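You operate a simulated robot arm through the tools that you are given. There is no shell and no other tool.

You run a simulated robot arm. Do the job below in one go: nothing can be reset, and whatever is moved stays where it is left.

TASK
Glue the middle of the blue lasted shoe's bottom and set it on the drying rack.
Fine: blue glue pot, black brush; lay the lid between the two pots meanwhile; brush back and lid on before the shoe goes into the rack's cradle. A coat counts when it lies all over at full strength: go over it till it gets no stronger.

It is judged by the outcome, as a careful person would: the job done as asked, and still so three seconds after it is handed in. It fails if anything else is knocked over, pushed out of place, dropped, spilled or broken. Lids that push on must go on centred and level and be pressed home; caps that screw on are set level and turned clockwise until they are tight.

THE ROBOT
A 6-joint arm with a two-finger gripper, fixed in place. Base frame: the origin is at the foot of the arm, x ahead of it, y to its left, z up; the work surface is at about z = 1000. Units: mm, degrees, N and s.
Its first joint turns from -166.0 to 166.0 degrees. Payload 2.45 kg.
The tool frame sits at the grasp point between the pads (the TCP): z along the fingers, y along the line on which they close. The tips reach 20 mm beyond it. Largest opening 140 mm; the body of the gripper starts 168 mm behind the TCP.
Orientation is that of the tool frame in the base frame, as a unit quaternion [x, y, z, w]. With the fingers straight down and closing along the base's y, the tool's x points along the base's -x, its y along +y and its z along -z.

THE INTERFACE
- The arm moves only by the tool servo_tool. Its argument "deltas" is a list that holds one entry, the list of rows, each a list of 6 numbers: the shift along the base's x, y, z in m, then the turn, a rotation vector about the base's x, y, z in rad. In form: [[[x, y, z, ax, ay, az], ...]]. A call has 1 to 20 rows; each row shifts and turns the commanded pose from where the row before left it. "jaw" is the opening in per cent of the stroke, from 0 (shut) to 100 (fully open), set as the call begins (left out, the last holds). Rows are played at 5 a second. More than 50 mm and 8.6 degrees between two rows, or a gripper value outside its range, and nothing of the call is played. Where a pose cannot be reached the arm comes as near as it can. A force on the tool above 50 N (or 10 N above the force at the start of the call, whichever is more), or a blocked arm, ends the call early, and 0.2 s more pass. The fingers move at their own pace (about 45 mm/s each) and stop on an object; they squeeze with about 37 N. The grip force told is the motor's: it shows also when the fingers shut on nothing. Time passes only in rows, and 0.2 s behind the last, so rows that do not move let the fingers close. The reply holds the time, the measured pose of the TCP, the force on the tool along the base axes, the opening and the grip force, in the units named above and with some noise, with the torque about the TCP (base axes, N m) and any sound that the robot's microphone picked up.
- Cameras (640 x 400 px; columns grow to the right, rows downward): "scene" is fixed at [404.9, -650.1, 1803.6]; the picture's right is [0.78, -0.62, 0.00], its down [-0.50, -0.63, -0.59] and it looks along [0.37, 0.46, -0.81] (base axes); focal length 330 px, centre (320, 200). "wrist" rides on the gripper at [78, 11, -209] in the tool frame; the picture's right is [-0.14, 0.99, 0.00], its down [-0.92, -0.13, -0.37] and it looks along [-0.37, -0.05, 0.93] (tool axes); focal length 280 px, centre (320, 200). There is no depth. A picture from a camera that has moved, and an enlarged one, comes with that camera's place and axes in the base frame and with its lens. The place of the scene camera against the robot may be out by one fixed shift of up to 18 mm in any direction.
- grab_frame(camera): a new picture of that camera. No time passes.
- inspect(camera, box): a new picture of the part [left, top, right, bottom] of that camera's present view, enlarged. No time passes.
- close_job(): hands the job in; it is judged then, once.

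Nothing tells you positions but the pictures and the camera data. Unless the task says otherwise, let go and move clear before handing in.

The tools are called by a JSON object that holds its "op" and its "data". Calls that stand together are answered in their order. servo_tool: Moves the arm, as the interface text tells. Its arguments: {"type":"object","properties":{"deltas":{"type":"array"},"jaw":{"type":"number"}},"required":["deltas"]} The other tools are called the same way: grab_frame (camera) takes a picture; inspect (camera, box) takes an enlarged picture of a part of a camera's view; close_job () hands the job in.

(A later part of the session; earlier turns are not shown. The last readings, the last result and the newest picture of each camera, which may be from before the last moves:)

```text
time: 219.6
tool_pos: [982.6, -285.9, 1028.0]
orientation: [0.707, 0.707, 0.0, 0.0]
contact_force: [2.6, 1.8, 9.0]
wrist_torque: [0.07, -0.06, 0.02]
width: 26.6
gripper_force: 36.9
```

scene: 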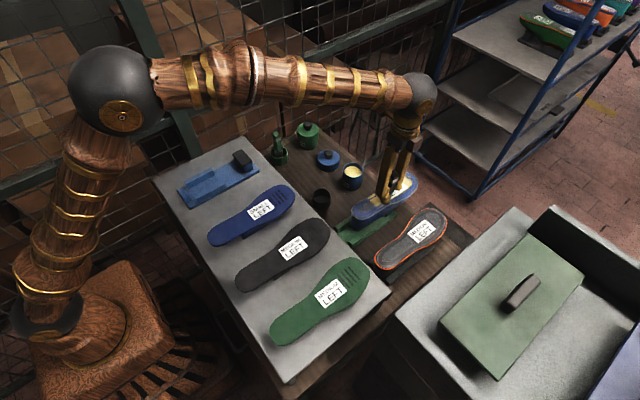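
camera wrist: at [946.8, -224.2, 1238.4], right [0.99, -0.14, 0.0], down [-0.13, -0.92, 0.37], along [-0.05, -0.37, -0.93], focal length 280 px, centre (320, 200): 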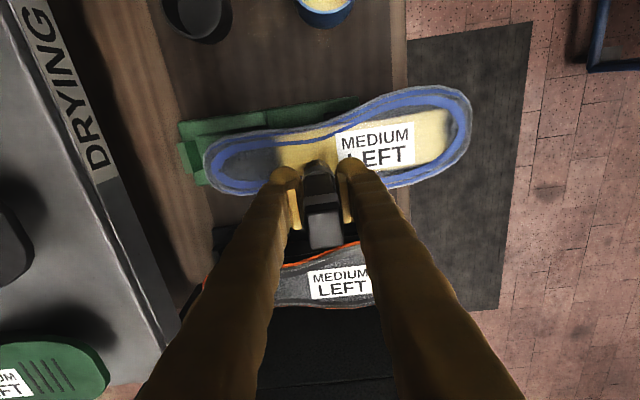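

{"op": "servo_tool", "data": {"deltas": [[[0, 0, -0.0004, 0, 0, 0], [-0.007, 0, 0, 0, 0, 0], [-0.007, 0, 0, 0, 0, 0], [-0.007, 0, 0, 0, 0, 0], [0, 0, 0, 0, 0, 0]]]}}

{"op": "inspect", "data": {"camera": "wrist", "box": [190, 60, 480, 220]}}

{"op": "inspect", "data": {"camera": "scene", "box": [320, 140, 440, 250]}}

```text
time: 220.8
tool_pos: [962.5, -287.2, 1027.1]
orientation: [0.707, 0.707, 0.0, 0.0]
contact_force: [4.1, 0.4, 22.8]
wrist_torque: [-0.06, -0.24, 0.02]
width: 26.3
gripper_force: 37.6
```

```text
2.21 times, centred on (335, 140) of wrist
camera zoom: at [972.8, -207.1, 1237.0], right [0.99, -0.14, 0.0], down [-0.13, -0.92, 0.37], along [-0.05, -0.37, -0.93], focal length 619 px, centre (287, 332)
```

zoom: 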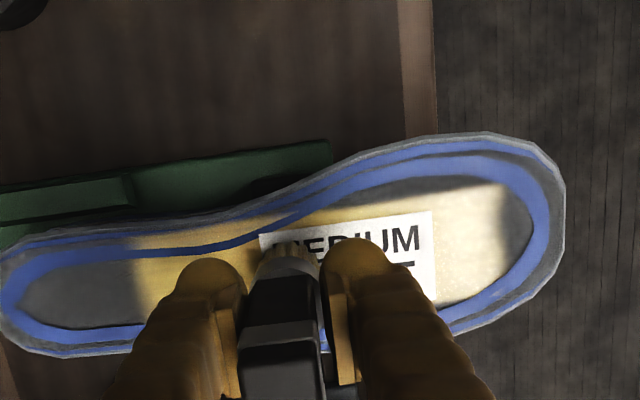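

```text
3.64 times, centred on (380, 195) of scene
camera zoom: at [404.9, -650.1, 1803.6], right [0.78, -0.62, 0.0], down [-0.5, -0.63, -0.59], along [0.37, 0.46, -0.81], focal length 1200 px, centre (102, 218)
```

zoom: 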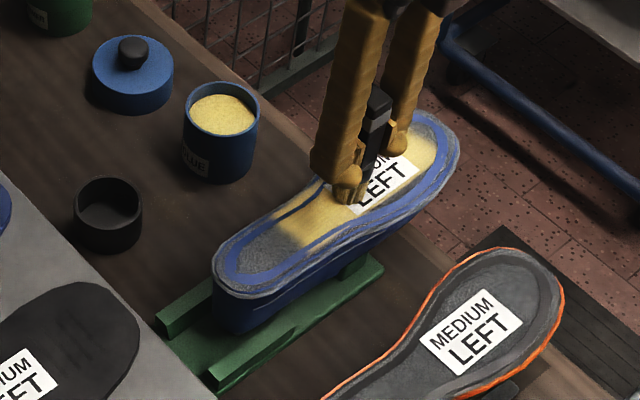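

The brush just slides without moving the shoe, which is fine, since the shoe rests steadily there. I'll lift off and look at the coat from above.

{"op": "servo_tool", "data": {"deltas": [[[0, 0, 0.003, 0, 0, 0], [0, 0, 0.03, 0, 0, 0], [0, 0, 0.04, 0, 0, 0], [0, -0.035, 0, 0, 0, 0], [0, -0.035, 0, 0, 0, 0], [0, 0, 0, 0, 0, 0]]]}}

{"op": "grab_frame", "data": {"camera": "wrist"}}

{"op": "inspect", "data": {"camera": "wrist", "box": [200, 30, 440, 150]}}

{"op": "inspect", "data": {"camera": "scene", "box": [340, 150, 440, 250]}}

```text
time: 222.2
tool_pos: [963.7, -357.8, 1100.9]
orientation: [0.707, 0.707, 0.0, 0.001]
contact_force: [0.4, -0.2, -0.2]
wrist_torque: [-0.03, 0.0, 0.03]
width: 26.6
gripper_force: 37.1
```

```text
taken
camera wrist: at [973.2, -278.3, 1310.8], right [0.99, -0.14, 0.0], down [-0.13, -0.92, 0.37], along [-0.05, -0.37, -0.93], focal length 280 px, centre (320, 200)
```

wrist: 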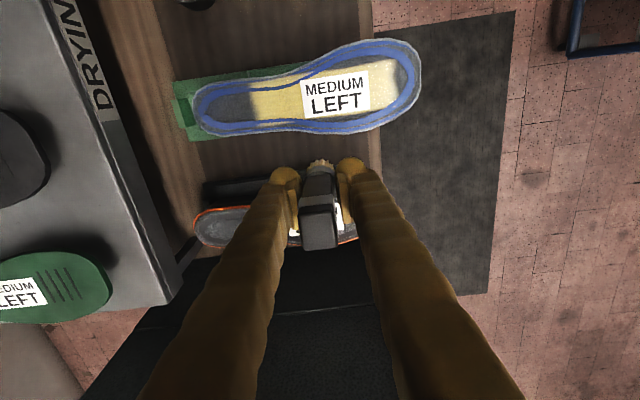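

```text
2.67 times, centred on (320, 90) of wrist
camera zoom: at [973.2, -278.3, 1310.8], right [0.99, -0.14, 0.0], down [-0.13, -0.92, 0.37], along [-0.05, -0.37, -0.93], focal length 748 px, centre (320, 493)
```

zoom: 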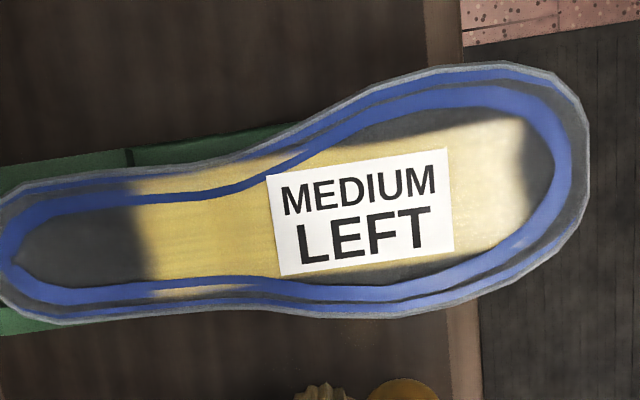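

```text
4.00 times, centred on (390, 200) of scene
camera zoom: at [404.9, -650.1, 1803.6], right [0.78, -0.62, 0.0], down [-0.5, -0.63, -0.59], along [0.37, 0.46, -0.81], focal length 1320 px, centre (40, 200)
```

zoom: 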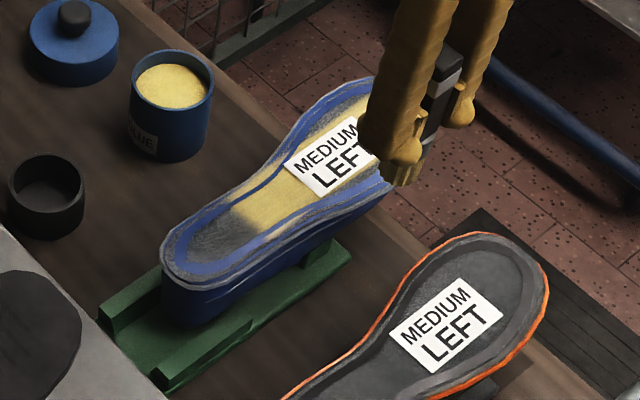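

The patch now shows a full, even rectangle with clean edges. I'll zoom in closely to judge the strength at the edges and corners.

{"op": "inspect", "data": {"camera": "wrist", "box": [290, 40, 420, 145]}}

{"op": "inspect", "data": {"camera": "wrist", "box": [195, 60, 325, 150]}}

```text
3.81 times, centred on (355, 92) of wrist
camera zoom: at [973.2, -278.3, 1310.8], right [0.99, -0.14, 0.0], down [-0.13, -0.92, 0.37], along [-0.05, -0.37, -0.93], focal length 1068 px, centre (187, 610)
```

zoom: 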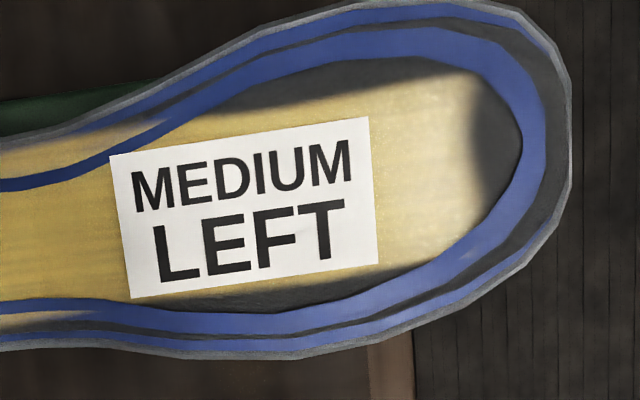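

```text
4.44 times, centred on (260, 105) of wrist
camera zoom: at [973.2, -278.3, 1310.8], right [0.99, -0.14, 0.0], down [-0.13, -0.92, 0.37], along [-0.05, -0.37, -0.93], focal length 1246 px, centre (587, 622)
```

zoom: 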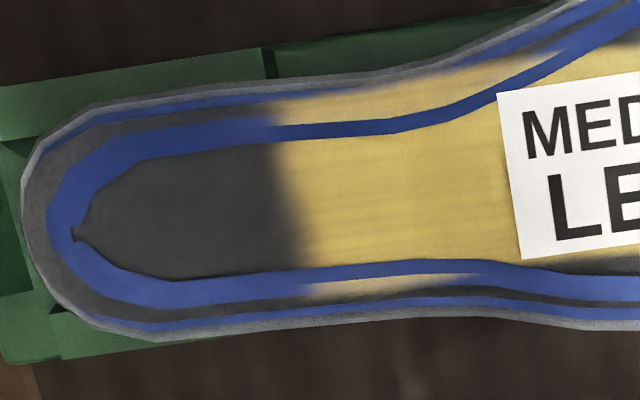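

The coat looks saturated and even all over the patch. Next I'll put the brush back: first check how it hangs.

{"op": "inspect", "data": {"camera": "wrist", "box": [270, 140, 370, 260]}}

{"op": "inspect", "data": {"camera": "scene", "box": [400, 140, 480, 210]}}

```text
3.33 times, centred on (320, 200) of wrist
camera zoom: at [973.2, -278.3, 1310.8], right [0.99, -0.14, 0.0], down [-0.13, -0.92, 0.37], along [-0.05, -0.37, -0.93], focal length 935 px, centre (320, 200)
```

zoom: 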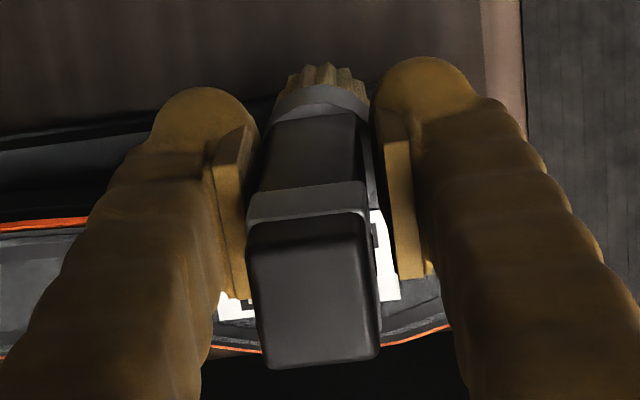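

```text
5.71 times, centred on (440, 175) of scene
camera zoom: at [404.9, -650.1, 1803.6], right [0.78, -0.62, 0.0], down [-0.5, -0.63, -0.59], along [0.37, 0.46, -0.81], focal length 1886 px, centre (-366, 343)
```

zoom: 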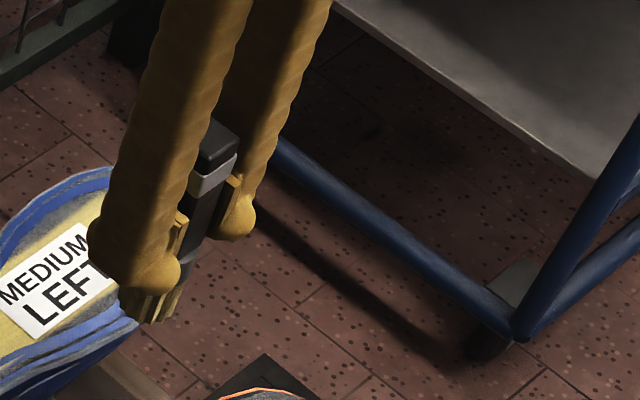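

The brush hangs straight. I'll carry it back to its cup and lower it in.

{"op": "servo_tool", "data": {"deltas": [[[-0.023, 0.039, 0, 0, 0, 0], [-0.023, 0.039, 0, 0, 0, 0], [-0.023, 0.039, 0, 0, 0, 0], [-0.023, 0.039, 0, 0, 0, 0], [-0.023, 0.039, 0, 0, 0, 0], [-0.023, 0.0389, 0, 0, 0, 0], [0, 0, -0.03, 0, 0, 0], [0, 0, -0.03, 0, 0, 0], [0, 0, -0.02, 0, 0, 0], [0, 0, 0, 0, 0, 0]]]}}

{"op": "inspect", "data": {"camera": "wrist", "box": [230, 90, 430, 240]}}

{"op": "inspect", "data": {"camera": "scene", "box": [290, 120, 370, 220]}}

{"op": "inspect", "data": {"camera": "scene", "box": [340, 150, 440, 250]}}

```text
time: 224.4
tool_pos: [823.3, -122.4, 1019.8]
orientation: [0.707, 0.707, 0.0, 0.0]
contact_force: [-0.1, 0.2, -0.7]
wrist_torque: [-0.03, -0.03, 0.02]
width: 26.4
gripper_force: 36.5
```

```text
2.67 times, centred on (330, 165) of wrist
camera zoom: at [834.5, -44.7, 1229.5], right [0.99, -0.14, 0.0], down [-0.13, -0.92, 0.37], along [-0.05, -0.37, -0.93], focal length 748 px, centre (293, 293)
```

zoom: 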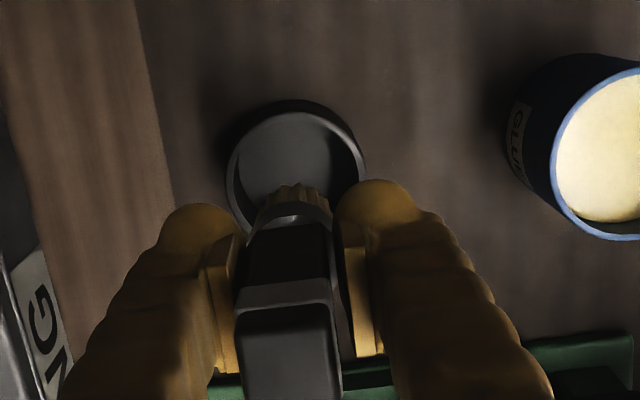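

```text
4.00 times, centred on (330, 170) of scene
camera zoom: at [404.9, -650.1, 1803.6], right [0.78, -0.62, 0.0], down [-0.5, -0.63, -0.59], along [0.37, 0.46, -0.81], focal length 1320 px, centre (280, 320)
```

zoom: 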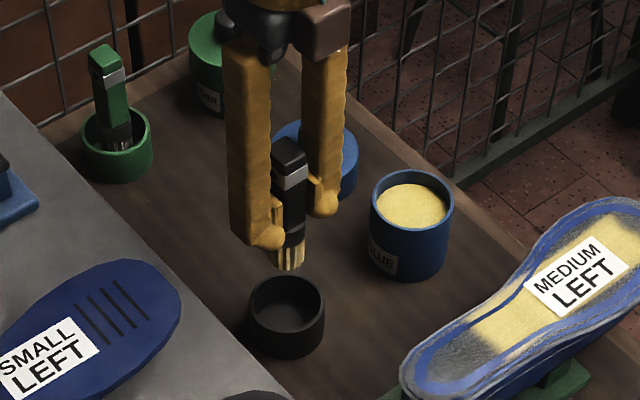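

```text
4.00 times, centred on (390, 200) of scene
camera zoom: at [404.9, -650.1, 1803.6], right [0.78, -0.62, 0.0], down [-0.5, -0.63, -0.59], along [0.37, 0.46, -0.81], focal length 1320 px, centre (40, 200)
```

zoom: 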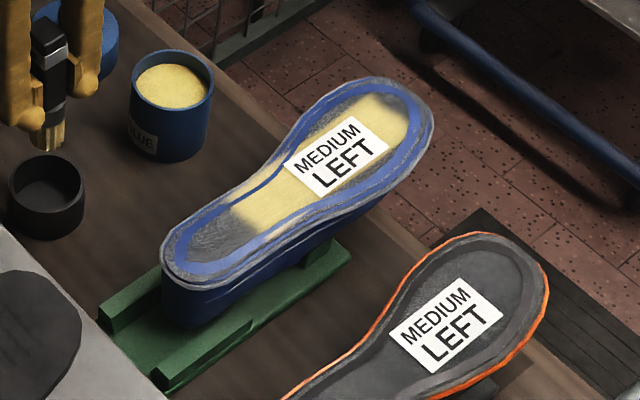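

The coat is uniform in the scene view as well. I'll nudge the brush to the cup's centre and lower it in.

{"op": "servo_tool", "data": {"deltas": [[[0.002, 0.004, -0.01, 0, 0, 0], [0, 0, -0.025, 0, 0, 0], [0, 0, -0.02, 0, 0, 0], [0, 0, -0.012, 0, 0, 0], [0, 0, -0.008, 0, 0, 0], [0, 0, -0.006, 0, 0, 0], [0, 0, 0, 0, 0, 0]]]}}

{"op": "inspect", "data": {"camera": "scene", "box": [290, 130, 370, 220]}}

{"op": "inspect", "data": {"camera": "wrist", "box": [230, 90, 430, 240]}}

```text
time: 226.0
tool_pos: [826.8, -120.2, 938.3]
orientation: [0.707, 0.707, 0.0, 0.001]
contact_force: [-0.3, 0.0, -1.8]
wrist_torque: [0.0, 0.03, -0.01]
width: 26.3
gripper_force: 36.6
```

```text
4.44 times, centred on (330, 175) of scene
camera zoom: at [404.9, -650.1, 1803.6], right [0.78, -0.62, 0.0], down [-0.5, -0.63, -0.59], along [0.37, 0.46, -0.81], focal length 1467 px, centre (276, 311)
```

zoom: 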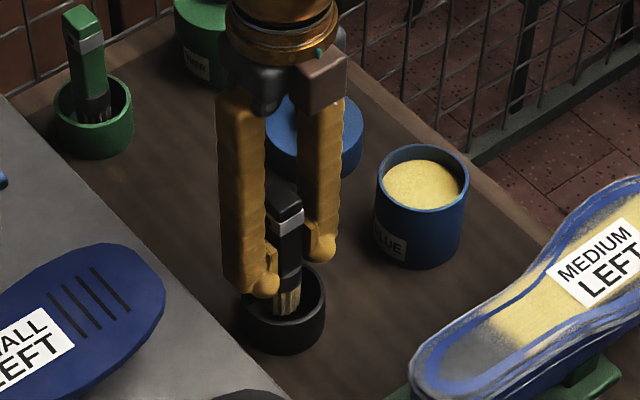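

```text
2.67 times, centred on (330, 165) of wrist
camera zoom: at [837.8, -39.8, 1147.7], right [0.99, -0.14, 0.0], down [-0.13, -0.92, 0.37], along [-0.05, -0.37, -0.93], focal length 748 px, centre (293, 293)
```

zoom: 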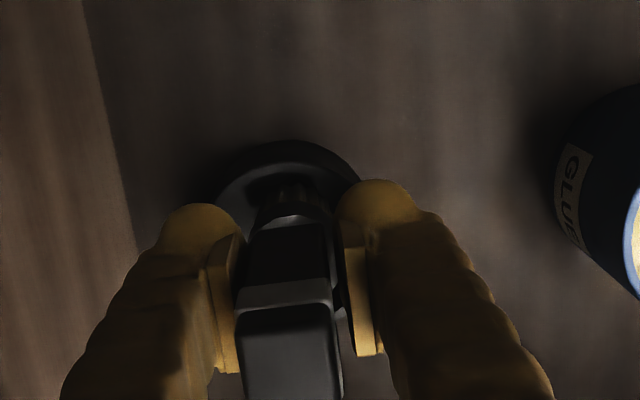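

{"op": "servo_tool", "data": {"deltas": [[[0, 0, -0.002, 0, 0, 0], [0, 0, -0.002, 0, 0, 0], [0, 0, -0.0015, 0, 0, 0], [0, 0, 0, 0, 0, 0]]]}}

```text
time: 227.0
tool_pos: [826.4, -117.3, 932.1]
orientation: [0.708, 0.707, 0.0, 0.0]
contact_force: [0.2, 0.2, -0.8]
wrist_torque: [-0.03, 0.01, 0.02]
width: 26.2
gripper_force: 36.7
```

{"op": "servo_tool", "data": {"deltas": [[[0, 0, -0.001, 0, 0, 0], [0, 0, -0.001, 0, 0, 0], [0, 0, 0, 0, 0, 0]]]}}

```text
time: 227.8
tool_pos: [826.0, -119.0, 931.5]
orientation: [0.707, 0.707, 0.0, 0.0]
contact_force: [0.6, -0.1, -0.1]
wrist_torque: [-0.06, -0.02, 0.01]
width: 26.4
gripper_force: 37.3
```

{"op": "servo_tool", "data": {"deltas": [[[0, 0, -0.001, 0, 0, 0], [0, 0, -0.001, 0, 0, 0], [0, 0, 0, 0, 0, 0]]]}}

```text
time: 228.6
tool_pos: [825.3, -119.3, 928.4]
orientation: [0.707, 0.707, 0.0, 0.0]
contact_force: [-0.2, 0.2, 0.3]
wrist_torque: [-0.01, 0.02, 0.01]
width: 26.5
gripper_force: 37.1
```

{"op": "servo_tool", "data": {"deltas": [[[0, 0, -0.001, 0, 0, 0], [0, 0, -0.0007, 0, 0, 0], [0, 0, 0, 0, 0, 0]]]}}

```text
time: 229.4
tool_pos: [826.0, -118.9, 927.5]
orientation: [0.707, 0.707, 0.0, -0.001]
contact_force: [0.0, -0.1, -0.9]
wrist_torque: [0.0, 0.02, 0.02]
width: 26.6
gripper_force: 36.9
```

{"op": "servo_tool", "data": {"deltas": [[[0, 0, -0.001, 0, 0, 0], [0, 0, -0.001, 0, 0, 0], [0, 0, 0, 0, 0, 0]]]}}

{"op": "inspect", "data": {"camera": "scene", "box": [300, 140, 360, 210]}}

```text
time: 230.2
tool_pos: [826.1, -118.2, 925.6]
orientation: [0.707, 0.707, 0.0, 0.0]
contact_force: [1.0, 3.0, 6.9]
wrist_torque: [0.1, 0.04, -0.02]
width: 26.5
gripper_force: 37.0
```

```text
5.71 times, centred on (330, 175) of scene
camera zoom: at [404.9, -650.1, 1803.6], right [0.78, -0.62, 0.0], down [-0.5, -0.63, -0.59], along [0.37, 0.46, -0.81], focal length 1886 px, centre (263, 343)
```

zoom: 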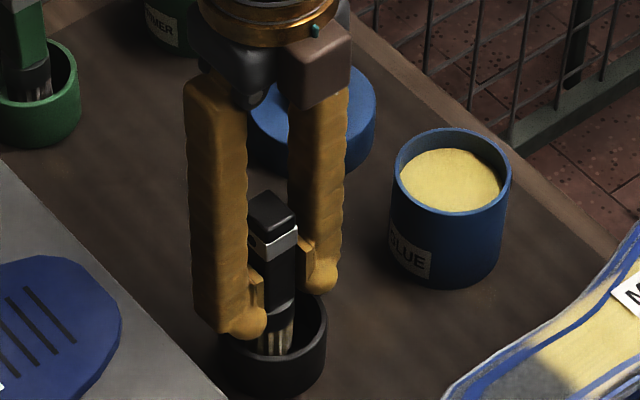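

The brush has touched the cup floor. I'll release it and check that it stands.

{"op": "servo_tool", "data": {"deltas": [[[0, 0, 0.0003, 0, 0, 0], [0, 0, 0, 0, 0, 0], [0, 0, 0, 0, 0, 0], [0, 0, 0, 0, 0, 0], [0, 0, 0, 0, 0, 0]]], "jaw": 42}}

{"op": "inspect", "data": {"camera": "scene", "box": [300, 140, 360, 210]}}

{"op": "inspect", "data": {"camera": "wrist", "box": [230, 90, 430, 240]}}

```text
time: 231.4
tool_pos: [826.2, -117.6, 924.8]
orientation: [0.707, 0.707, 0.0, 0.0]
contact_force: [0.1, -0.2, -0.2]
wrist_torque: [0.0, -0.01, -0.01]
width: 58.8
gripper_force: 0.0
```

```text
5.71 times, centred on (330, 175) of scene
camera zoom: at [404.9, -650.1, 1803.6], right [0.78, -0.62, 0.0], down [-0.5, -0.63, -0.59], along [0.37, 0.46, -0.81], focal length 1886 px, centre (263, 343)
```

zoom: 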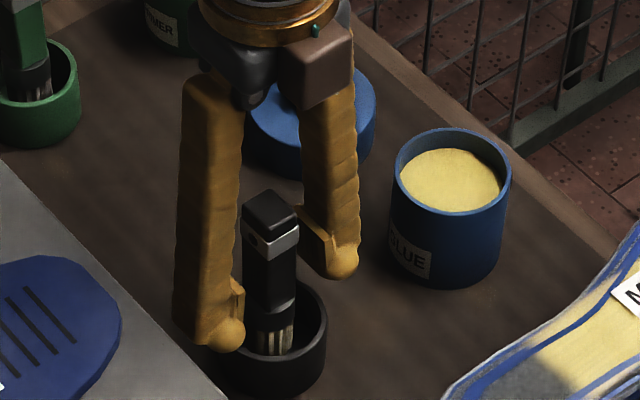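

```text
2.67 times, centred on (330, 165) of wrist
camera zoom: at [837.0, -39.2, 1134.9], right [0.99, -0.14, 0.0], down [-0.13, -0.92, 0.37], along [-0.05, -0.37, -0.93], focal length 748 px, centre (293, 293)
```

zoom: 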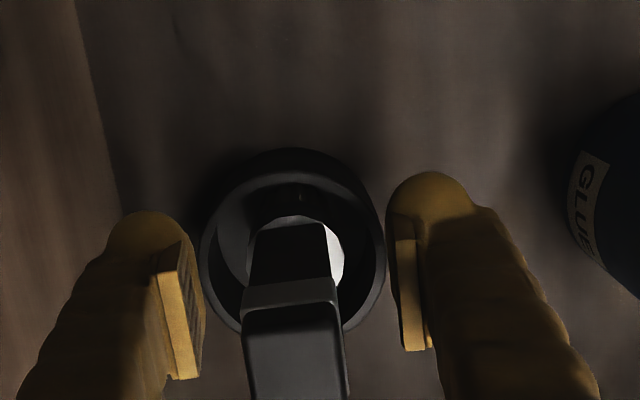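

The brush stands properly in its cup. Before moving on, I'll take one more careful look at the coat from the scene camera.

{"op": "inspect", "data": {"camera": "scene", "box": [375, 165, 455, 225]}}

{"op": "inspect", "data": {"camera": "scene", "box": [375, 165, 415, 195]}}

{"op": "inspect", "data": {"camera": "scene", "box": [410, 165, 455, 200]}}

```text
6.67 times, centred on (415, 195) of scene
camera zoom: at [404.9, -650.1, 1803.6], right [0.78, -0.62, 0.0], down [-0.5, -0.63, -0.59], along [0.37, 0.46, -0.81], focal length 2200 px, centre (-313, 233)
```

zoom: 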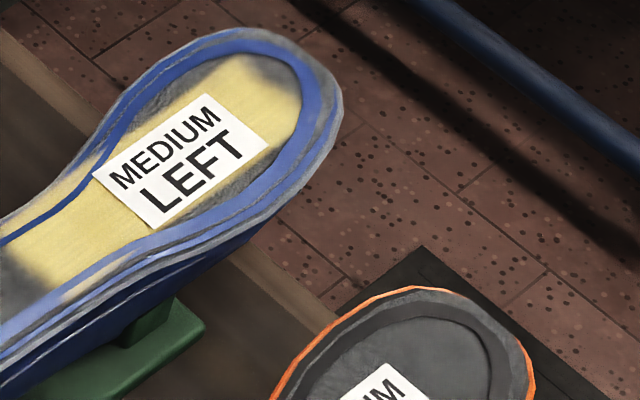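

```text
13.33 times, centred on (395, 180) of scene
camera zoom: at [404.9, -650.1, 1803.6], right [0.78, -0.62, 0.0], down [-0.5, -0.63, -0.59], along [0.37, 0.46, -0.81], focal length 4400 px, centre (-680, 467)
```

zoom: 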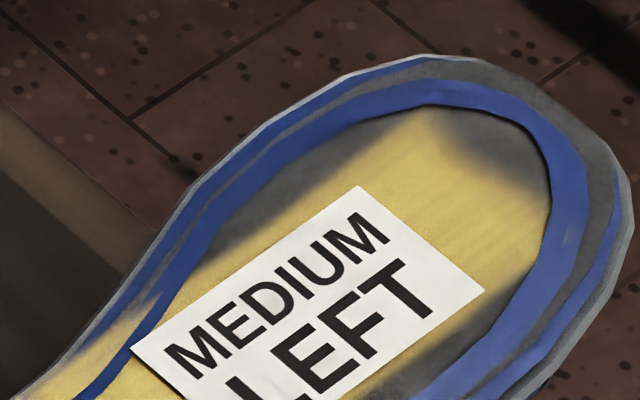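

```text
11.43 times, centred on (432, 182) of scene
camera zoom: at [404.9, -650.1, 1803.6], right [0.78, -0.62, 0.0], down [-0.5, -0.63, -0.59], along [0.37, 0.46, -0.81], focal length 3772 px, centre (-966, 400)
```

zoom: 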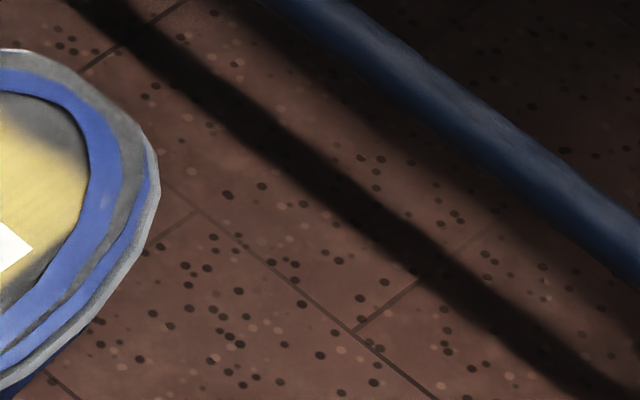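

The coat is a full even yellow across the whole patch. Now the lid: I'll rise, turn the tool back to its original heading and go above the lid, to regrip it exactly as I set it down.

{"op": "servo_tool", "data": {"deltas": [[[0, 0, 0.02, 0, 0, 0], [0, 0, 0.035, 0, 0, 0], [0, 0, 0.045, 0, 0, 0], [0, 0, 0.045, 0, 0, 0], [0, 0, 0, 0, 0, 0.1428], [0, 0, 0, 0, 0, 0.1428], [0, 0, 0, 0, 0, 0.1428], [0, 0, 0, 0, 0, 0.1428], [0, 0, 0, 0, 0, 0.1428], [0, 0, 0, 0, 0, 0.1428], [0, 0, 0, 0, 0, 0.1428], [0, 0, 0, 0, 0, 0.1428], [0, 0, 0, 0, 0, 0.1428], [0, 0, 0, 0, 0, 0.1428], [0, 0, 0, 0, 0, 0.1428], [0, 0, 0, 0, 0, 0]]]}}

{"op": "servo_tool", "data": {"deltas": [[[0.027, 0.0243, 0, 0, 0, 0], [0.027, 0.0243, 0, 0, 0, 0], [0.027, 0.0243, 0, 0, 0, 0], [0.027, 0.0243, 0, 0, 0, 0], [0.026, 0.0243, 0, 0, 0, 0], [0, 0, 0, 0, 0, 0]]], "jaw": 45}}

{"op": "grab_frame", "data": {"camera": "wrist"}}

{"op": "inspect", "data": {"camera": "wrist", "box": [220, 100, 420, 260]}}

{"op": "inspect", "data": {"camera": "scene", "box": [270, 100, 430, 250]}}

```text
time: 234.8
tool_pos: [826.6, -117.8, 1070.1]
orientation: [-0.001, 1.0, 0.0, 0.001]
contact_force: [-0.1, 0.1, -0.2]
wrist_torque: [0.01, 0.0, 0.0]
width: 59.1
gripper_force: 0.1
```

```text
time: 236.2
tool_pos: [961.3, 2.6, 1070.7]
orientation: [-0.001, 1.0, 0.0, 0.0]
contact_force: [0.5, -1.4, 0.5]
wrist_torque: [0.02, -0.02, -0.01]
width: 63.2
gripper_force: 0.0
```

```text
taken
camera wrist: at [882.1, 15.6, 1280.0], right [0.14, 0.99, 0.0], down [0.92, -0.13, 0.37], along [0.36, -0.05, -0.93], focal length 280 px, centre (320, 200)
```

wrist: 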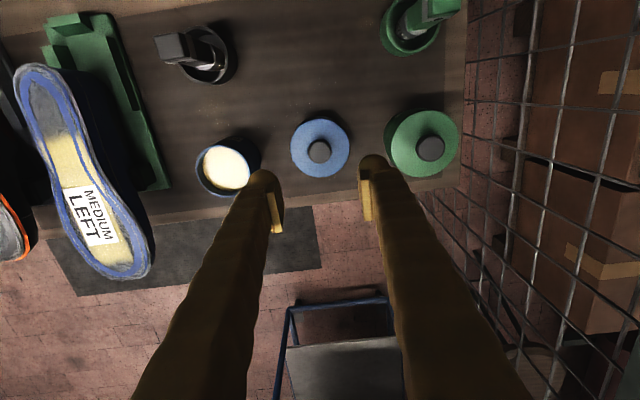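

```text
2.50 times, centred on (320, 180) of wrist
camera zoom: at [882.1, 15.6, 1280.0], right [0.14, 0.99, 0.0], down [0.92, -0.13, 0.37], along [0.36, -0.05, -0.93], focal length 701 px, centre (320, 250)
```

zoom: 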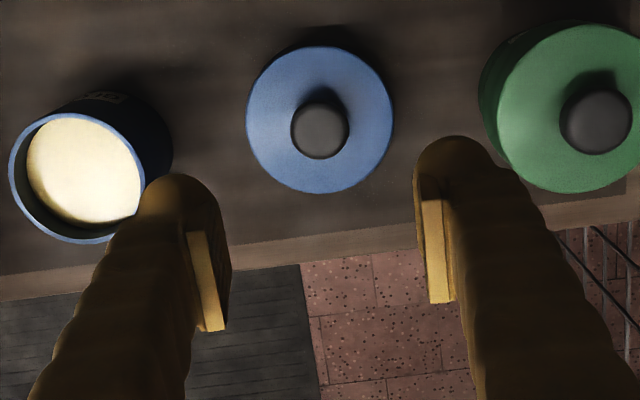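

```text
2.67 times, centred on (350, 175) of scene
camera zoom: at [404.9, -650.1, 1803.6], right [0.78, -0.62, 0.0], down [-0.5, -0.63, -0.59], along [0.37, 0.46, -0.81], focal length 880 px, centre (240, 267)
```

zoom: 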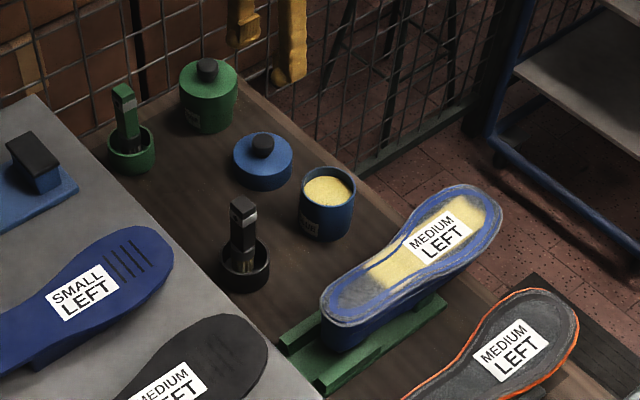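

The lid is right under the jaw at (960, 3). I'll descend and grip its knob as before.

{"op": "servo_tool", "data": {"deltas": [[[0, 0, -0.04, 0, 0, 0], [0, 0, -0.04, 0, 0, 0], [0, 0, -0.035, 0, 0, 0], [0, 0, -0.02, 0, 0, 0], [0, 0, -0.012, 0, 0, 0], [0, 0, -0.006, 0, 0, 0], [0, 0, -0.004, 0, 0, 0], [0, 0, 0, 0, 0, 0]]]}}

{"op": "servo_tool", "data": {"deltas": [[[0, 0, 0, 0, 0, 0], [0, 0, 0, 0, 0, 0], [0, 0, 0, 0, 0, 0], [0, 0, 0, 0, 0, 0], [0, 0, 0, 0, 0, 0], [0, 0, 0, 0, 0, 0]]], "jaw": 0}}

{"op": "inspect", "data": {"camera": "wrist", "box": [220, 100, 420, 260]}}

```text
time: 238.0
tool_pos: [961.3, 4.6, 913.5]
orientation: [0.0, 1.0, 0.0, 0.0]
contact_force: [-0.1, 0.7, 0.0]
wrist_torque: [-0.05, 0.0, 0.0]
width: 63.0
gripper_force: 0.0
```

```text
time: 239.4
tool_pos: [960.5, 4.2, 913.4]
orientation: [0.0, 1.0, 0.001, 0.0]
contact_force: [-0.3, -0.2, -0.6]
wrist_torque: [0.03, -0.03, -0.03]
width: 28.0
gripper_force: 36.8
```

```text
2.50 times, centred on (320, 180) of wrist
camera zoom: at [881.7, 15.7, 1123.8], right [0.14, 0.99, 0.0], down [0.92, -0.13, 0.37], along [0.37, -0.05, -0.93], focal length 701 px, centre (320, 250)
```

zoom: 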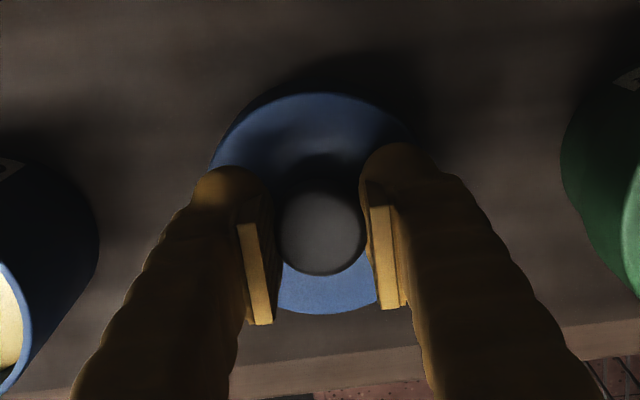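

Gripped at 28 mm just as before. I'll lift and carry it back above the blue pot.

{"op": "servo_tool", "data": {"deltas": [[[0, 0, 0.01, 0, 0, 0], [0, 0, 0.03, 0, 0, 0], [0, 0, 0.045, 0, 0, 0], [0, 0, 0.045, 0, 0, 0], [0.001, -0.03, 0, 0, 0, 0], [0.002, -0.035, 0, 0, 0, 0], [0.001, -0.035, 0, 0, 0, 0], [0.001, -0.0288, 0, 0, 0, 0], [0, 0, 0, 0, 0, 0]]]}}

{"op": "inspect", "data": {"camera": "scene", "box": [310, 110, 390, 200]}}

{"op": "inspect", "data": {"camera": "wrist", "box": [220, 100, 420, 260]}}

```text
time: 241.4
tool_pos: [965.1, -124.5, 1044.9]
orientation: [-0.001, 1.0, 0.0, 0.0]
contact_force: [0.7, 0.3, -0.4]
wrist_torque: [-0.01, 0.0, 0.0]
width: 27.8
gripper_force: 36.6
```

```text
4.44 times, centred on (350, 155) of scene
camera zoom: at [404.9, -650.1, 1803.6], right [0.78, -0.62, 0.0], down [-0.5, -0.63, -0.59], along [0.37, 0.46, -0.81], focal length 1467 px, centre (187, 400)
```

zoom: 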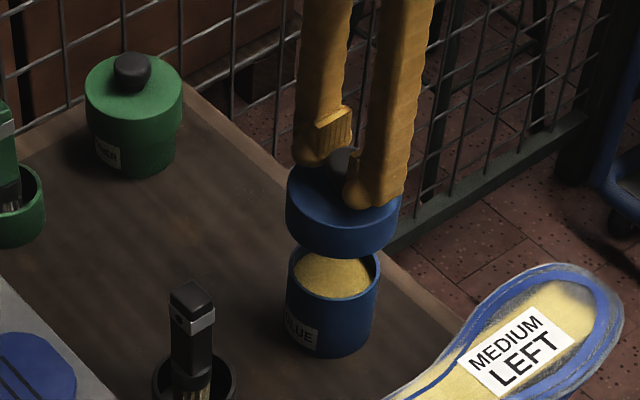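

```text
2.50 times, centred on (320, 180) of wrist
camera zoom: at [886.8, -113.5, 1254.2], right [0.14, 0.99, 0.0], down [0.92, -0.13, 0.37], along [0.37, -0.05, -0.93], focal length 701 px, centre (320, 250)
```

zoom: 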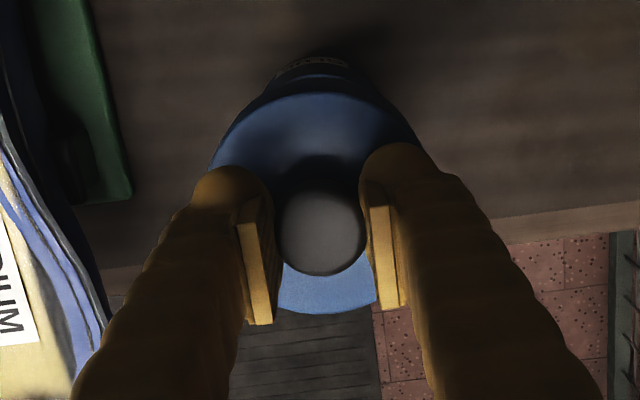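

Lid and pot line up. I'll lower it, slowing as the skirt nears the rim.

{"op": "servo_tool", "data": {"deltas": [[[0, 0, -0.025, 0, 0, 0], [0, 0, -0.02, 0, 0, 0], [0, 0, -0.01, 0, 0, 0], [0, 0, -0.004, 0, 0, 0], [0, 0, -0.003, 0, 0, 0], [0, 0, 0, 0, 0, 0]]]}}

{"op": "inspect", "data": {"camera": "scene", "box": [325, 130, 385, 200]}}

```text
time: 242.8
tool_pos: [964.9, -124.9, 981.6]
orientation: [0.0, 1.0, 0.0, 0.0]
contact_force: [0.1, -0.5, -0.5]
wrist_torque: [-0.04, 0.0, 0.0]
width: 27.9
gripper_force: 36.4
```

```text
5.71 times, centred on (355, 165) of scene
camera zoom: at [404.9, -650.1, 1803.6], right [0.78, -0.62, 0.0], down [-0.5, -0.63, -0.59], along [0.37, 0.46, -0.81], focal length 1886 px, centre (120, 400)
```

zoom: 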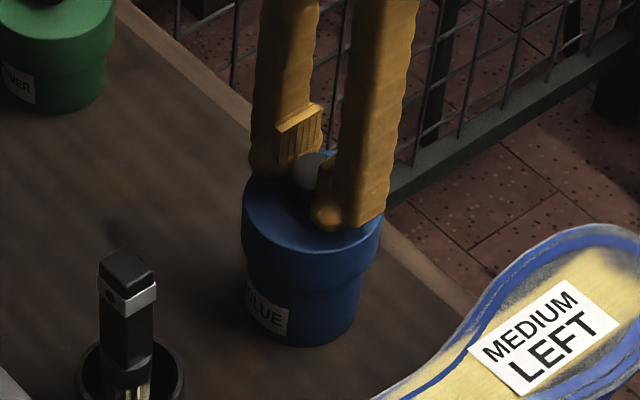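

{"op": "servo_tool", "data": {"deltas": [[[0, 0, -0.002, 0, 0, 0], [0, 0, -0.002, 0, 0, 0], [0, 0, -0.002, 0, 0, 0], [0, 0, 0, 0, 0, 0]]]}}

```text
time: 243.8
tool_pos: [965.4, -125.7, 974.7]
orientation: [0.0, 1.0, 0.0, 0.0]
contact_force: [-0.2, 0.3, -0.1]
wrist_torque: [0.01, -0.02, 0.04]
width: 27.4
gripper_force: 36.9
```

{"op": "servo_tool", "data": {"deltas": [[[0, 0, -0.003, 0, 0, 0], [0, 0, -0.003, 0, 0, 0], [0, 0, -0.003, 0, 0, 0], [0, 0, -0.003, 0, 0, 0], [0, 0, 0, 0, 0, 0]]]}}

```text
time: 245.0
tool_pos: [964.7, -125.9, 962.7]
orientation: [0.001, 1.0, 0.0, 0.0]
contact_force: [0.0, -0.1, 0.0]
wrist_torque: [-0.01, -0.02, -0.01]
width: 27.6
gripper_force: 36.5
```

The skirt has slid over the rim without resistance. I'll lower the last few millimetres and press it home.

{"op": "servo_tool", "data": {"deltas": [[[0, 0, -0.002, 0, 0, 0], [0, 0, -0.002, 0, 0, 0], [0, 0, -0.0015, 0, 0, 0], [0, 0, 0, 0, 0, 0]]]}}

```text
time: 246.0
tool_pos: [964.1, -126.2, 959.6]
orientation: [0.0, 1.0, 0.0, 0.001]
contact_force: [-2.9, 3.7, 34.5]
wrist_torque: [0.01, 0.21, 0.02]
width: 27.2
gripper_force: 37.1
```

{"op": "servo_tool", "data": {"deltas": [[[0, 0, -0.0005, 0, 0, 0], [0, 0, 0, 0, 0, 0]]]}}

{"op": "inspect", "data": {"camera": "scene", "box": [325, 130, 385, 200]}}

{"op": "inspect", "data": {"camera": "wrist", "box": [220, 100, 420, 260]}}

```text
time: 246.6
tool_pos: [965.4, -125.7, 958.0]
orientation: [0.001, 1.0, 0.0, 0.001]
contact_force: [-1.3, 5.1, 44.5]
wrist_torque: [0.1, -0.1, 0.01]
width: 27.9
gripper_force: 37.6
```

```text
5.71 times, centred on (355, 165) of scene
camera zoom: at [404.9, -650.1, 1803.6], right [0.78, -0.62, 0.0], down [-0.5, -0.63, -0.59], along [0.37, 0.46, -0.81], focal length 1886 px, centre (120, 400)
```

zoom: 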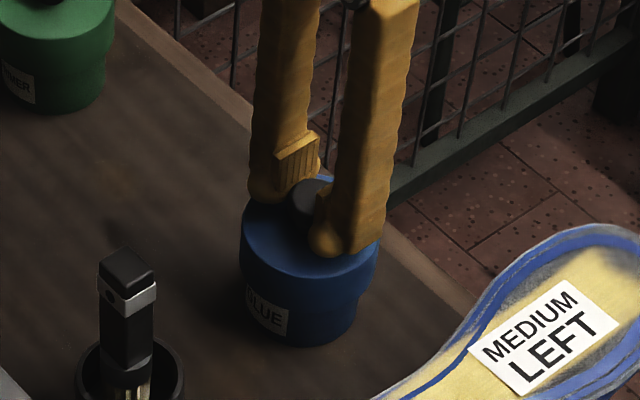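

```text
2.50 times, centred on (320, 180) of wrist
camera zoom: at [886.1, -114.2, 1168.1], right [0.14, 0.99, 0.0], down [0.92, -0.13, 0.37], along [0.37, -0.05, -0.93], focal length 701 px, centre (320, 250)
```

zoom: 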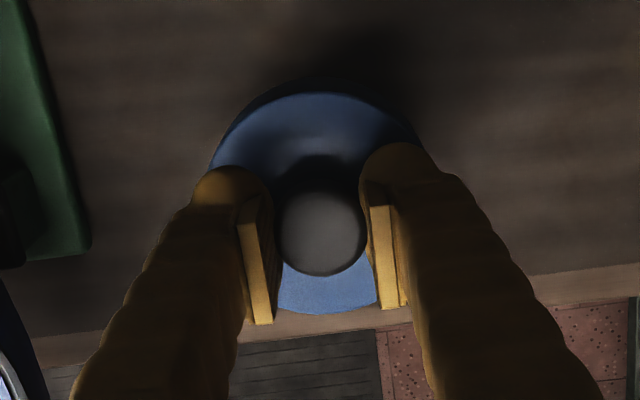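

{"op": "inspect", "data": {"camera": "scene", "box": [310, 100, 410, 200]}}

```text
4.00 times, centred on (360, 150) of scene
camera zoom: at [404.9, -650.1, 1803.6], right [0.78, -0.62, 0.0], down [-0.5, -0.63, -0.59], along [0.37, 0.46, -0.81], focal length 1320 px, centre (160, 400)
```

zoom: 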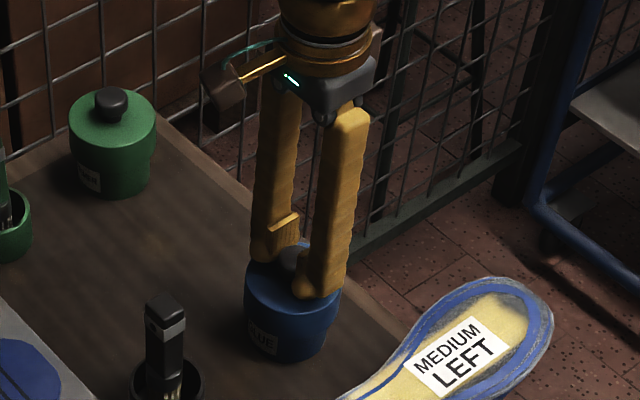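

I'll let go of the knob, then press straight down on it with the closed fingertips to make sure it's home.

{"op": "servo_tool", "data": {"deltas": [[[0, 0, 0.001, 0, 0, 0], [0, 0, 0.001, 0, 0, 0], [0, 0, 0, 0, 0, 0]]]}}

{"op": "servo_tool", "data": {"deltas": [[[0, 0, 0, 0, 0, 0], [0, 0, 0, 0, 0, 0], [0, 0, 0, 0, 0, 0], [0, 0, 0, 0, 0, 0]]], "jaw": 45}}

{"op": "servo_tool", "data": {"deltas": [[[0, 0, 0.015, 0, 0, 0], [0, 0, 0.025, 0, 0, 0], [0, 0, 0, 0, 0, 0]]]}}

{"op": "inspect", "data": {"camera": "scene", "box": [325, 130, 385, 200]}}

{"op": "inspect", "data": {"camera": "scene", "box": [280, 110, 340, 170]}}

{"op": "inspect", "data": {"camera": "wrist", "box": [220, 100, 420, 260]}}

```text
time: 247.4
tool_pos: [965.2, -126.9, 957.7]
orientation: [0.0, 1.0, 0.0, -0.001]
contact_force: [1.9, 2.6, 9.5]
wrist_torque: [0.02, -0.34, 0.07]
width: 27.8
gripper_force: 37.4
```

```text
time: 248.4
tool_pos: [965.3, -127.6, 960.0]
orientation: [0.0, 1.0, 0.001, 0.001]
contact_force: [-0.2, 0.6, 0.2]
wrist_torque: [-0.01, 0.01, -0.03]
width: 63.2
gripper_force: 0.0
```

```text
time: 249.2
tool_pos: [964.5, -125.2, 999.7]
orientation: [0.0, 1.0, 0.0, 0.0]
contact_force: [0.4, 0.1, -0.6]
wrist_torque: [-0.04, 0.02, 0.02]
width: 63.0
gripper_force: 0.0
```

```text
5.71 times, centred on (355, 165) of scene
camera zoom: at [404.9, -650.1, 1803.6], right [0.78, -0.62, 0.0], down [-0.5, -0.63, -0.59], along [0.37, 0.46, -0.81], focal length 1886 px, centre (120, 400)
```

zoom: 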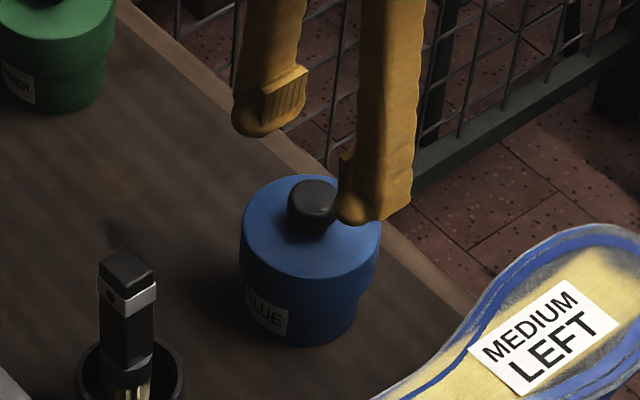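

```text
6.67 times, centred on (310, 140) of scene
camera zoom: at [404.9, -650.1, 1803.6], right [0.78, -0.62, 0.0], down [-0.5, -0.63, -0.59], along [0.37, 0.46, -0.81], focal length 2200 px, centre (387, 600)
```

zoom: 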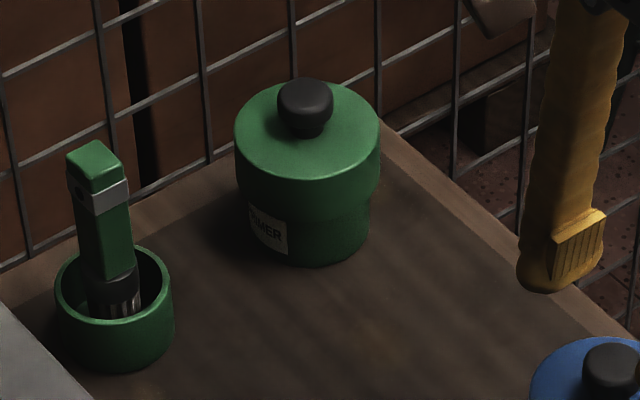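

```text
2.50 times, centred on (320, 180) of wrist
camera zoom: at [886.4, -113.5, 1209.7], right [0.14, 0.99, 0.0], down [0.92, -0.13, 0.37], along [0.37, -0.05, -0.93], focal length 701 px, centre (320, 250)
```

zoom: 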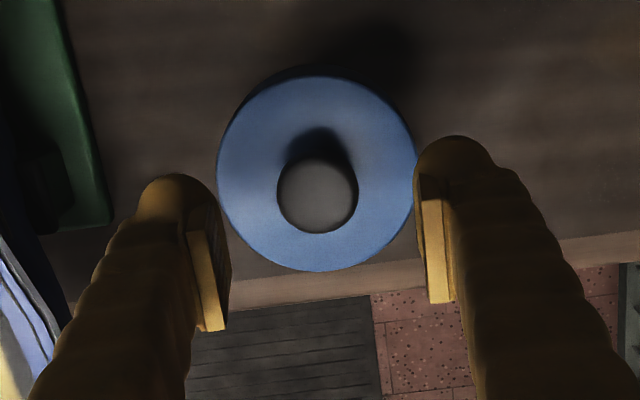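

{"op": "inspect", "data": {"camera": "scene", "box": [310, 100, 410, 200]}}

{"op": "inspect", "data": {"camera": "scene", "box": [310, 70, 410, 200]}}

```text
4.00 times, centred on (360, 150) of scene
camera zoom: at [404.9, -650.1, 1803.6], right [0.78, -0.62, 0.0], down [-0.5, -0.63, -0.59], along [0.37, 0.46, -0.81], focal length 1320 px, centre (160, 400)
```

zoom: 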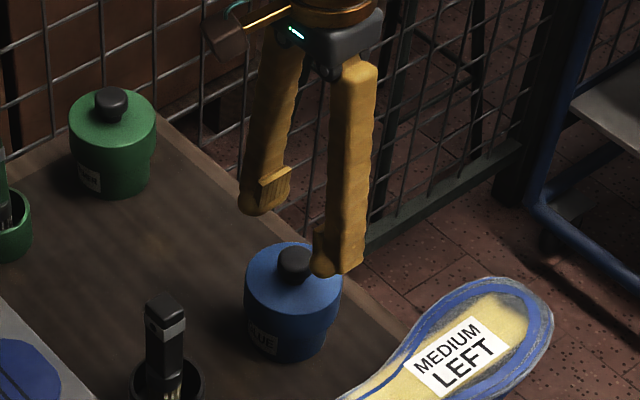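

```text
3.08 times, centred on (360, 135) of scene
camera zoom: at [404.9, -650.1, 1803.6], right [0.78, -0.62, 0.0], down [-0.5, -0.63, -0.59], along [0.37, 0.46, -0.81], focal length 1015 px, centre (197, 400)
```

zoom: 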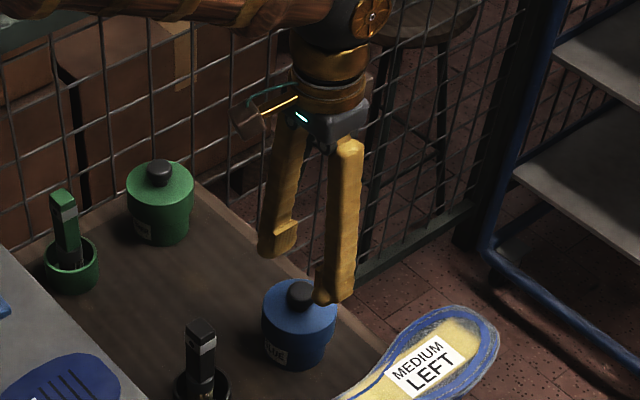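

The lid looks to be at its original height and centred. I'll close the fingers and press on the knob to be sure it's home.

{"op": "servo_tool", "data": {"deltas": [[[0, 0, 0, 0, 0, 0], [0, 0, 0, 0, 0, 0], [0, 0, 0, 0, 0, 0], [0, 0, 0, 0, 0, 0], [0, 0, 0, 0, 0, 0]]], "jaw": 0}}

{"op": "servo_tool", "data": {"deltas": [[[0, 0, -0.012, 0, 0, 0], [0, 0, -0.007, 0, 0, 0], [0, 0, -0.003, 0, 0, 0], [0, 0, 0, 0, 0, 0]]]}}

```text
time: 250.4
tool_pos: [964.7, -124.8, 1000.0]
orientation: [0.0, 1.0, -0.001, 0.0]
contact_force: [0.2, -0.1, -0.4]
wrist_torque: [0.0, -0.02, 0.0]
width: 0.1
gripper_force: 29.3
```

```text
time: 251.4
tool_pos: [965.0, -125.7, 977.6]
orientation: [0.001, 1.0, 0.0, 0.0]
contact_force: [0.2, 0.9, -0.7]
wrist_torque: [0.0, 0.01, -0.01]
width: 0.1
gripper_force: 30.2
```

{"op": "servo_tool", "data": {"deltas": [[[0, 0, -0.001, 0, 0, 0], [0, 0, -0.001, 0, 0, 0], [0, 0, -0.001, 0, 0, 0], [0, 0, 0, 0, 0, 0]]]}}

```text
time: 252.4
tool_pos: [966.1, -126.3, 974.2]
orientation: [-0.001, 1.0, 0.0, -0.001]
contact_force: [0.4, 0.2, 1.0]
wrist_torque: [0.01, 0.0, 0.0]
width: 6.0
gripper_force: 29.4
```

The domed knob wedges the fingertips apart. Better: I'll straddle the knob and press on the lid's top evenly with both fingertips.

{"op": "servo_tool", "data": {"deltas": [[[0, 0, 0.015, 0, 0, 0], [0, 0, 0.015, 0, 0, 0], [0, 0, 0, 0, 0, 0], [0, 0, 0, 0, 0, 0], [0, 0, 0, 0, 0, 0]]], "jaw": 30}}

{"op": "servo_tool", "data": {"deltas": [[[0, 0, -0.025, 0, 0, 0], [0, 0, -0.012, 0, 0, 0], [0, 0, -0.008, 0, 0, 0], [0, 0, -0.003, 0, 0, 0], [0, 0, 0, 0, 0, 0]]]}}

{"op": "inspect", "data": {"camera": "wrist", "box": [220, 100, 420, 260]}}

```text
time: 253.6
tool_pos: [966.9, -126.1, 1004.7]
orientation: [0.0, 1.0, 0.0, 0.0]
contact_force: [-0.8, -0.2, -0.1]
wrist_torque: [0.01, 0.03, 0.0]
width: 42.1
gripper_force: 0.1
```

```text
time: 254.8
tool_pos: [965.6, -126.3, 955.6]
orientation: [0.0, 1.0, 0.0, 0.001]
contact_force: [-0.5, 0.5, 0.1]
wrist_torque: [0.03, 0.0, 0.0]
width: 41.8
gripper_force: 0.0
```

```text
2.50 times, centred on (320, 180) of wrist
camera zoom: at [886.6, -114.2, 1165.6], right [0.14, 0.99, 0.0], down [0.92, -0.13, 0.37], along [0.37, -0.05, -0.93], focal length 701 px, centre (320, 250)
```

zoom: 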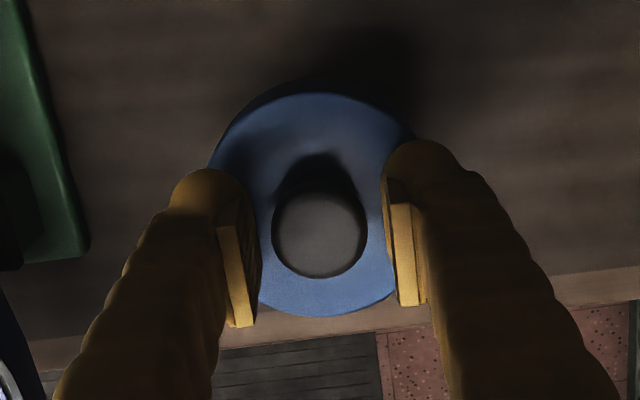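

{"op": "servo_tool", "data": {"deltas": [[[0, 0, -0.001, 0, 0, 0], [0, 0, -0.001, 0, 0, 0], [0, 0, 0, 0, 0, 0]]]}}

```text
time: 255.6
tool_pos: [965.5, -125.0, 954.2]
orientation: [0.0, 1.0, -0.001, 0.0]
contact_force: [-0.9, -0.3, 0.2]
wrist_torque: [-0.01, 0.0, 0.02]
width: 42.2
gripper_force: 0.1
```

{"op": "servo_tool", "data": {"deltas": [[[0, 0, -0.001, 0, 0, 0], [0, 0, -0.001, 0, 0, 0], [0, 0, 0, 0, 0, 0]]]}}

```text
time: 256.4
tool_pos: [966.5, -126.1, 952.3]
orientation: [0.0, 1.0, 0.0, 0.0]
contact_force: [-0.3, 0.2, -0.5]
wrist_torque: [0.03, 0.02, -0.01]
width: 41.8
gripper_force: 0.1
```

{"op": "servo_tool", "data": {"deltas": [[[0, 0, -0.001, 0, 0, 0], [0, 0, -0.001, 0, 0, 0], [0, 0, 0, 0, 0, 0]]]}}

```text
time: 257.2
tool_pos: [965.5, -126.3, 950.1]
orientation: [0.0, 1.0, 0.0, 0.0]
contact_force: [0.6, -1.1, -0.3]
wrist_torque: [-0.02, -0.02, -0.03]
width: 42.2
gripper_force: 0.1
```

{"op": "servo_tool", "data": {"deltas": [[[0, 0, -0.001, 0, 0, 0], [0, 0, -0.001, 0, 0, 0], [0, 0, 0, 0, 0, 0]]]}}

```text
time: 258.0
tool_pos: [964.7, -125.6, 948.0]
orientation: [0.0, 1.0, 0.0, 0.0]
contact_force: [-0.2, 2.2, 7.3]
wrist_torque: [0.03, 0.0, 0.03]
width: 42.2
gripper_force: 0.7
```

Both fingertips touch the lid's top evenly. I'll press harder in small steps.

{"op": "servo_tool", "data": {"deltas": [[[0, 0, -0.0008, 0, 0, 0], [0, 0, -0.0006, 0, 0, 0], [0, 0, 0, 0, 0, 0]]]}}

```text
time: 258.8
tool_pos: [964.8, -126.8, 949.1]
orientation: [-0.001, 1.0, 0.0, 0.001]
contact_force: [3.8, 0.7, 26.4]
wrist_torque: [0.08, -0.05, 0.04]
width: 42.3
gripper_force: 0.2
```

{"op": "servo_tool", "data": {"deltas": [[[0, 0, -0.0006, 0, 0, 0], [0, 0, -0.0004, 0, 0, 0], [0, 0, 0, 0, 0, 0]]]}}

```text
time: 259.7
tool_pos: [965.7, -126.4, 948.9]
orientation: [0.0, 1.0, 0.0, 0.002]
contact_force: [-1.7, 1.7, 9.5]
wrist_torque: [0.07, 0.0, 0.09]
width: 42.3
gripper_force: 0.2
stopped in row 3: the force on the tool passed its limit at 51 N (the readings are from after the stop); the commanded pose is now the measured one
```

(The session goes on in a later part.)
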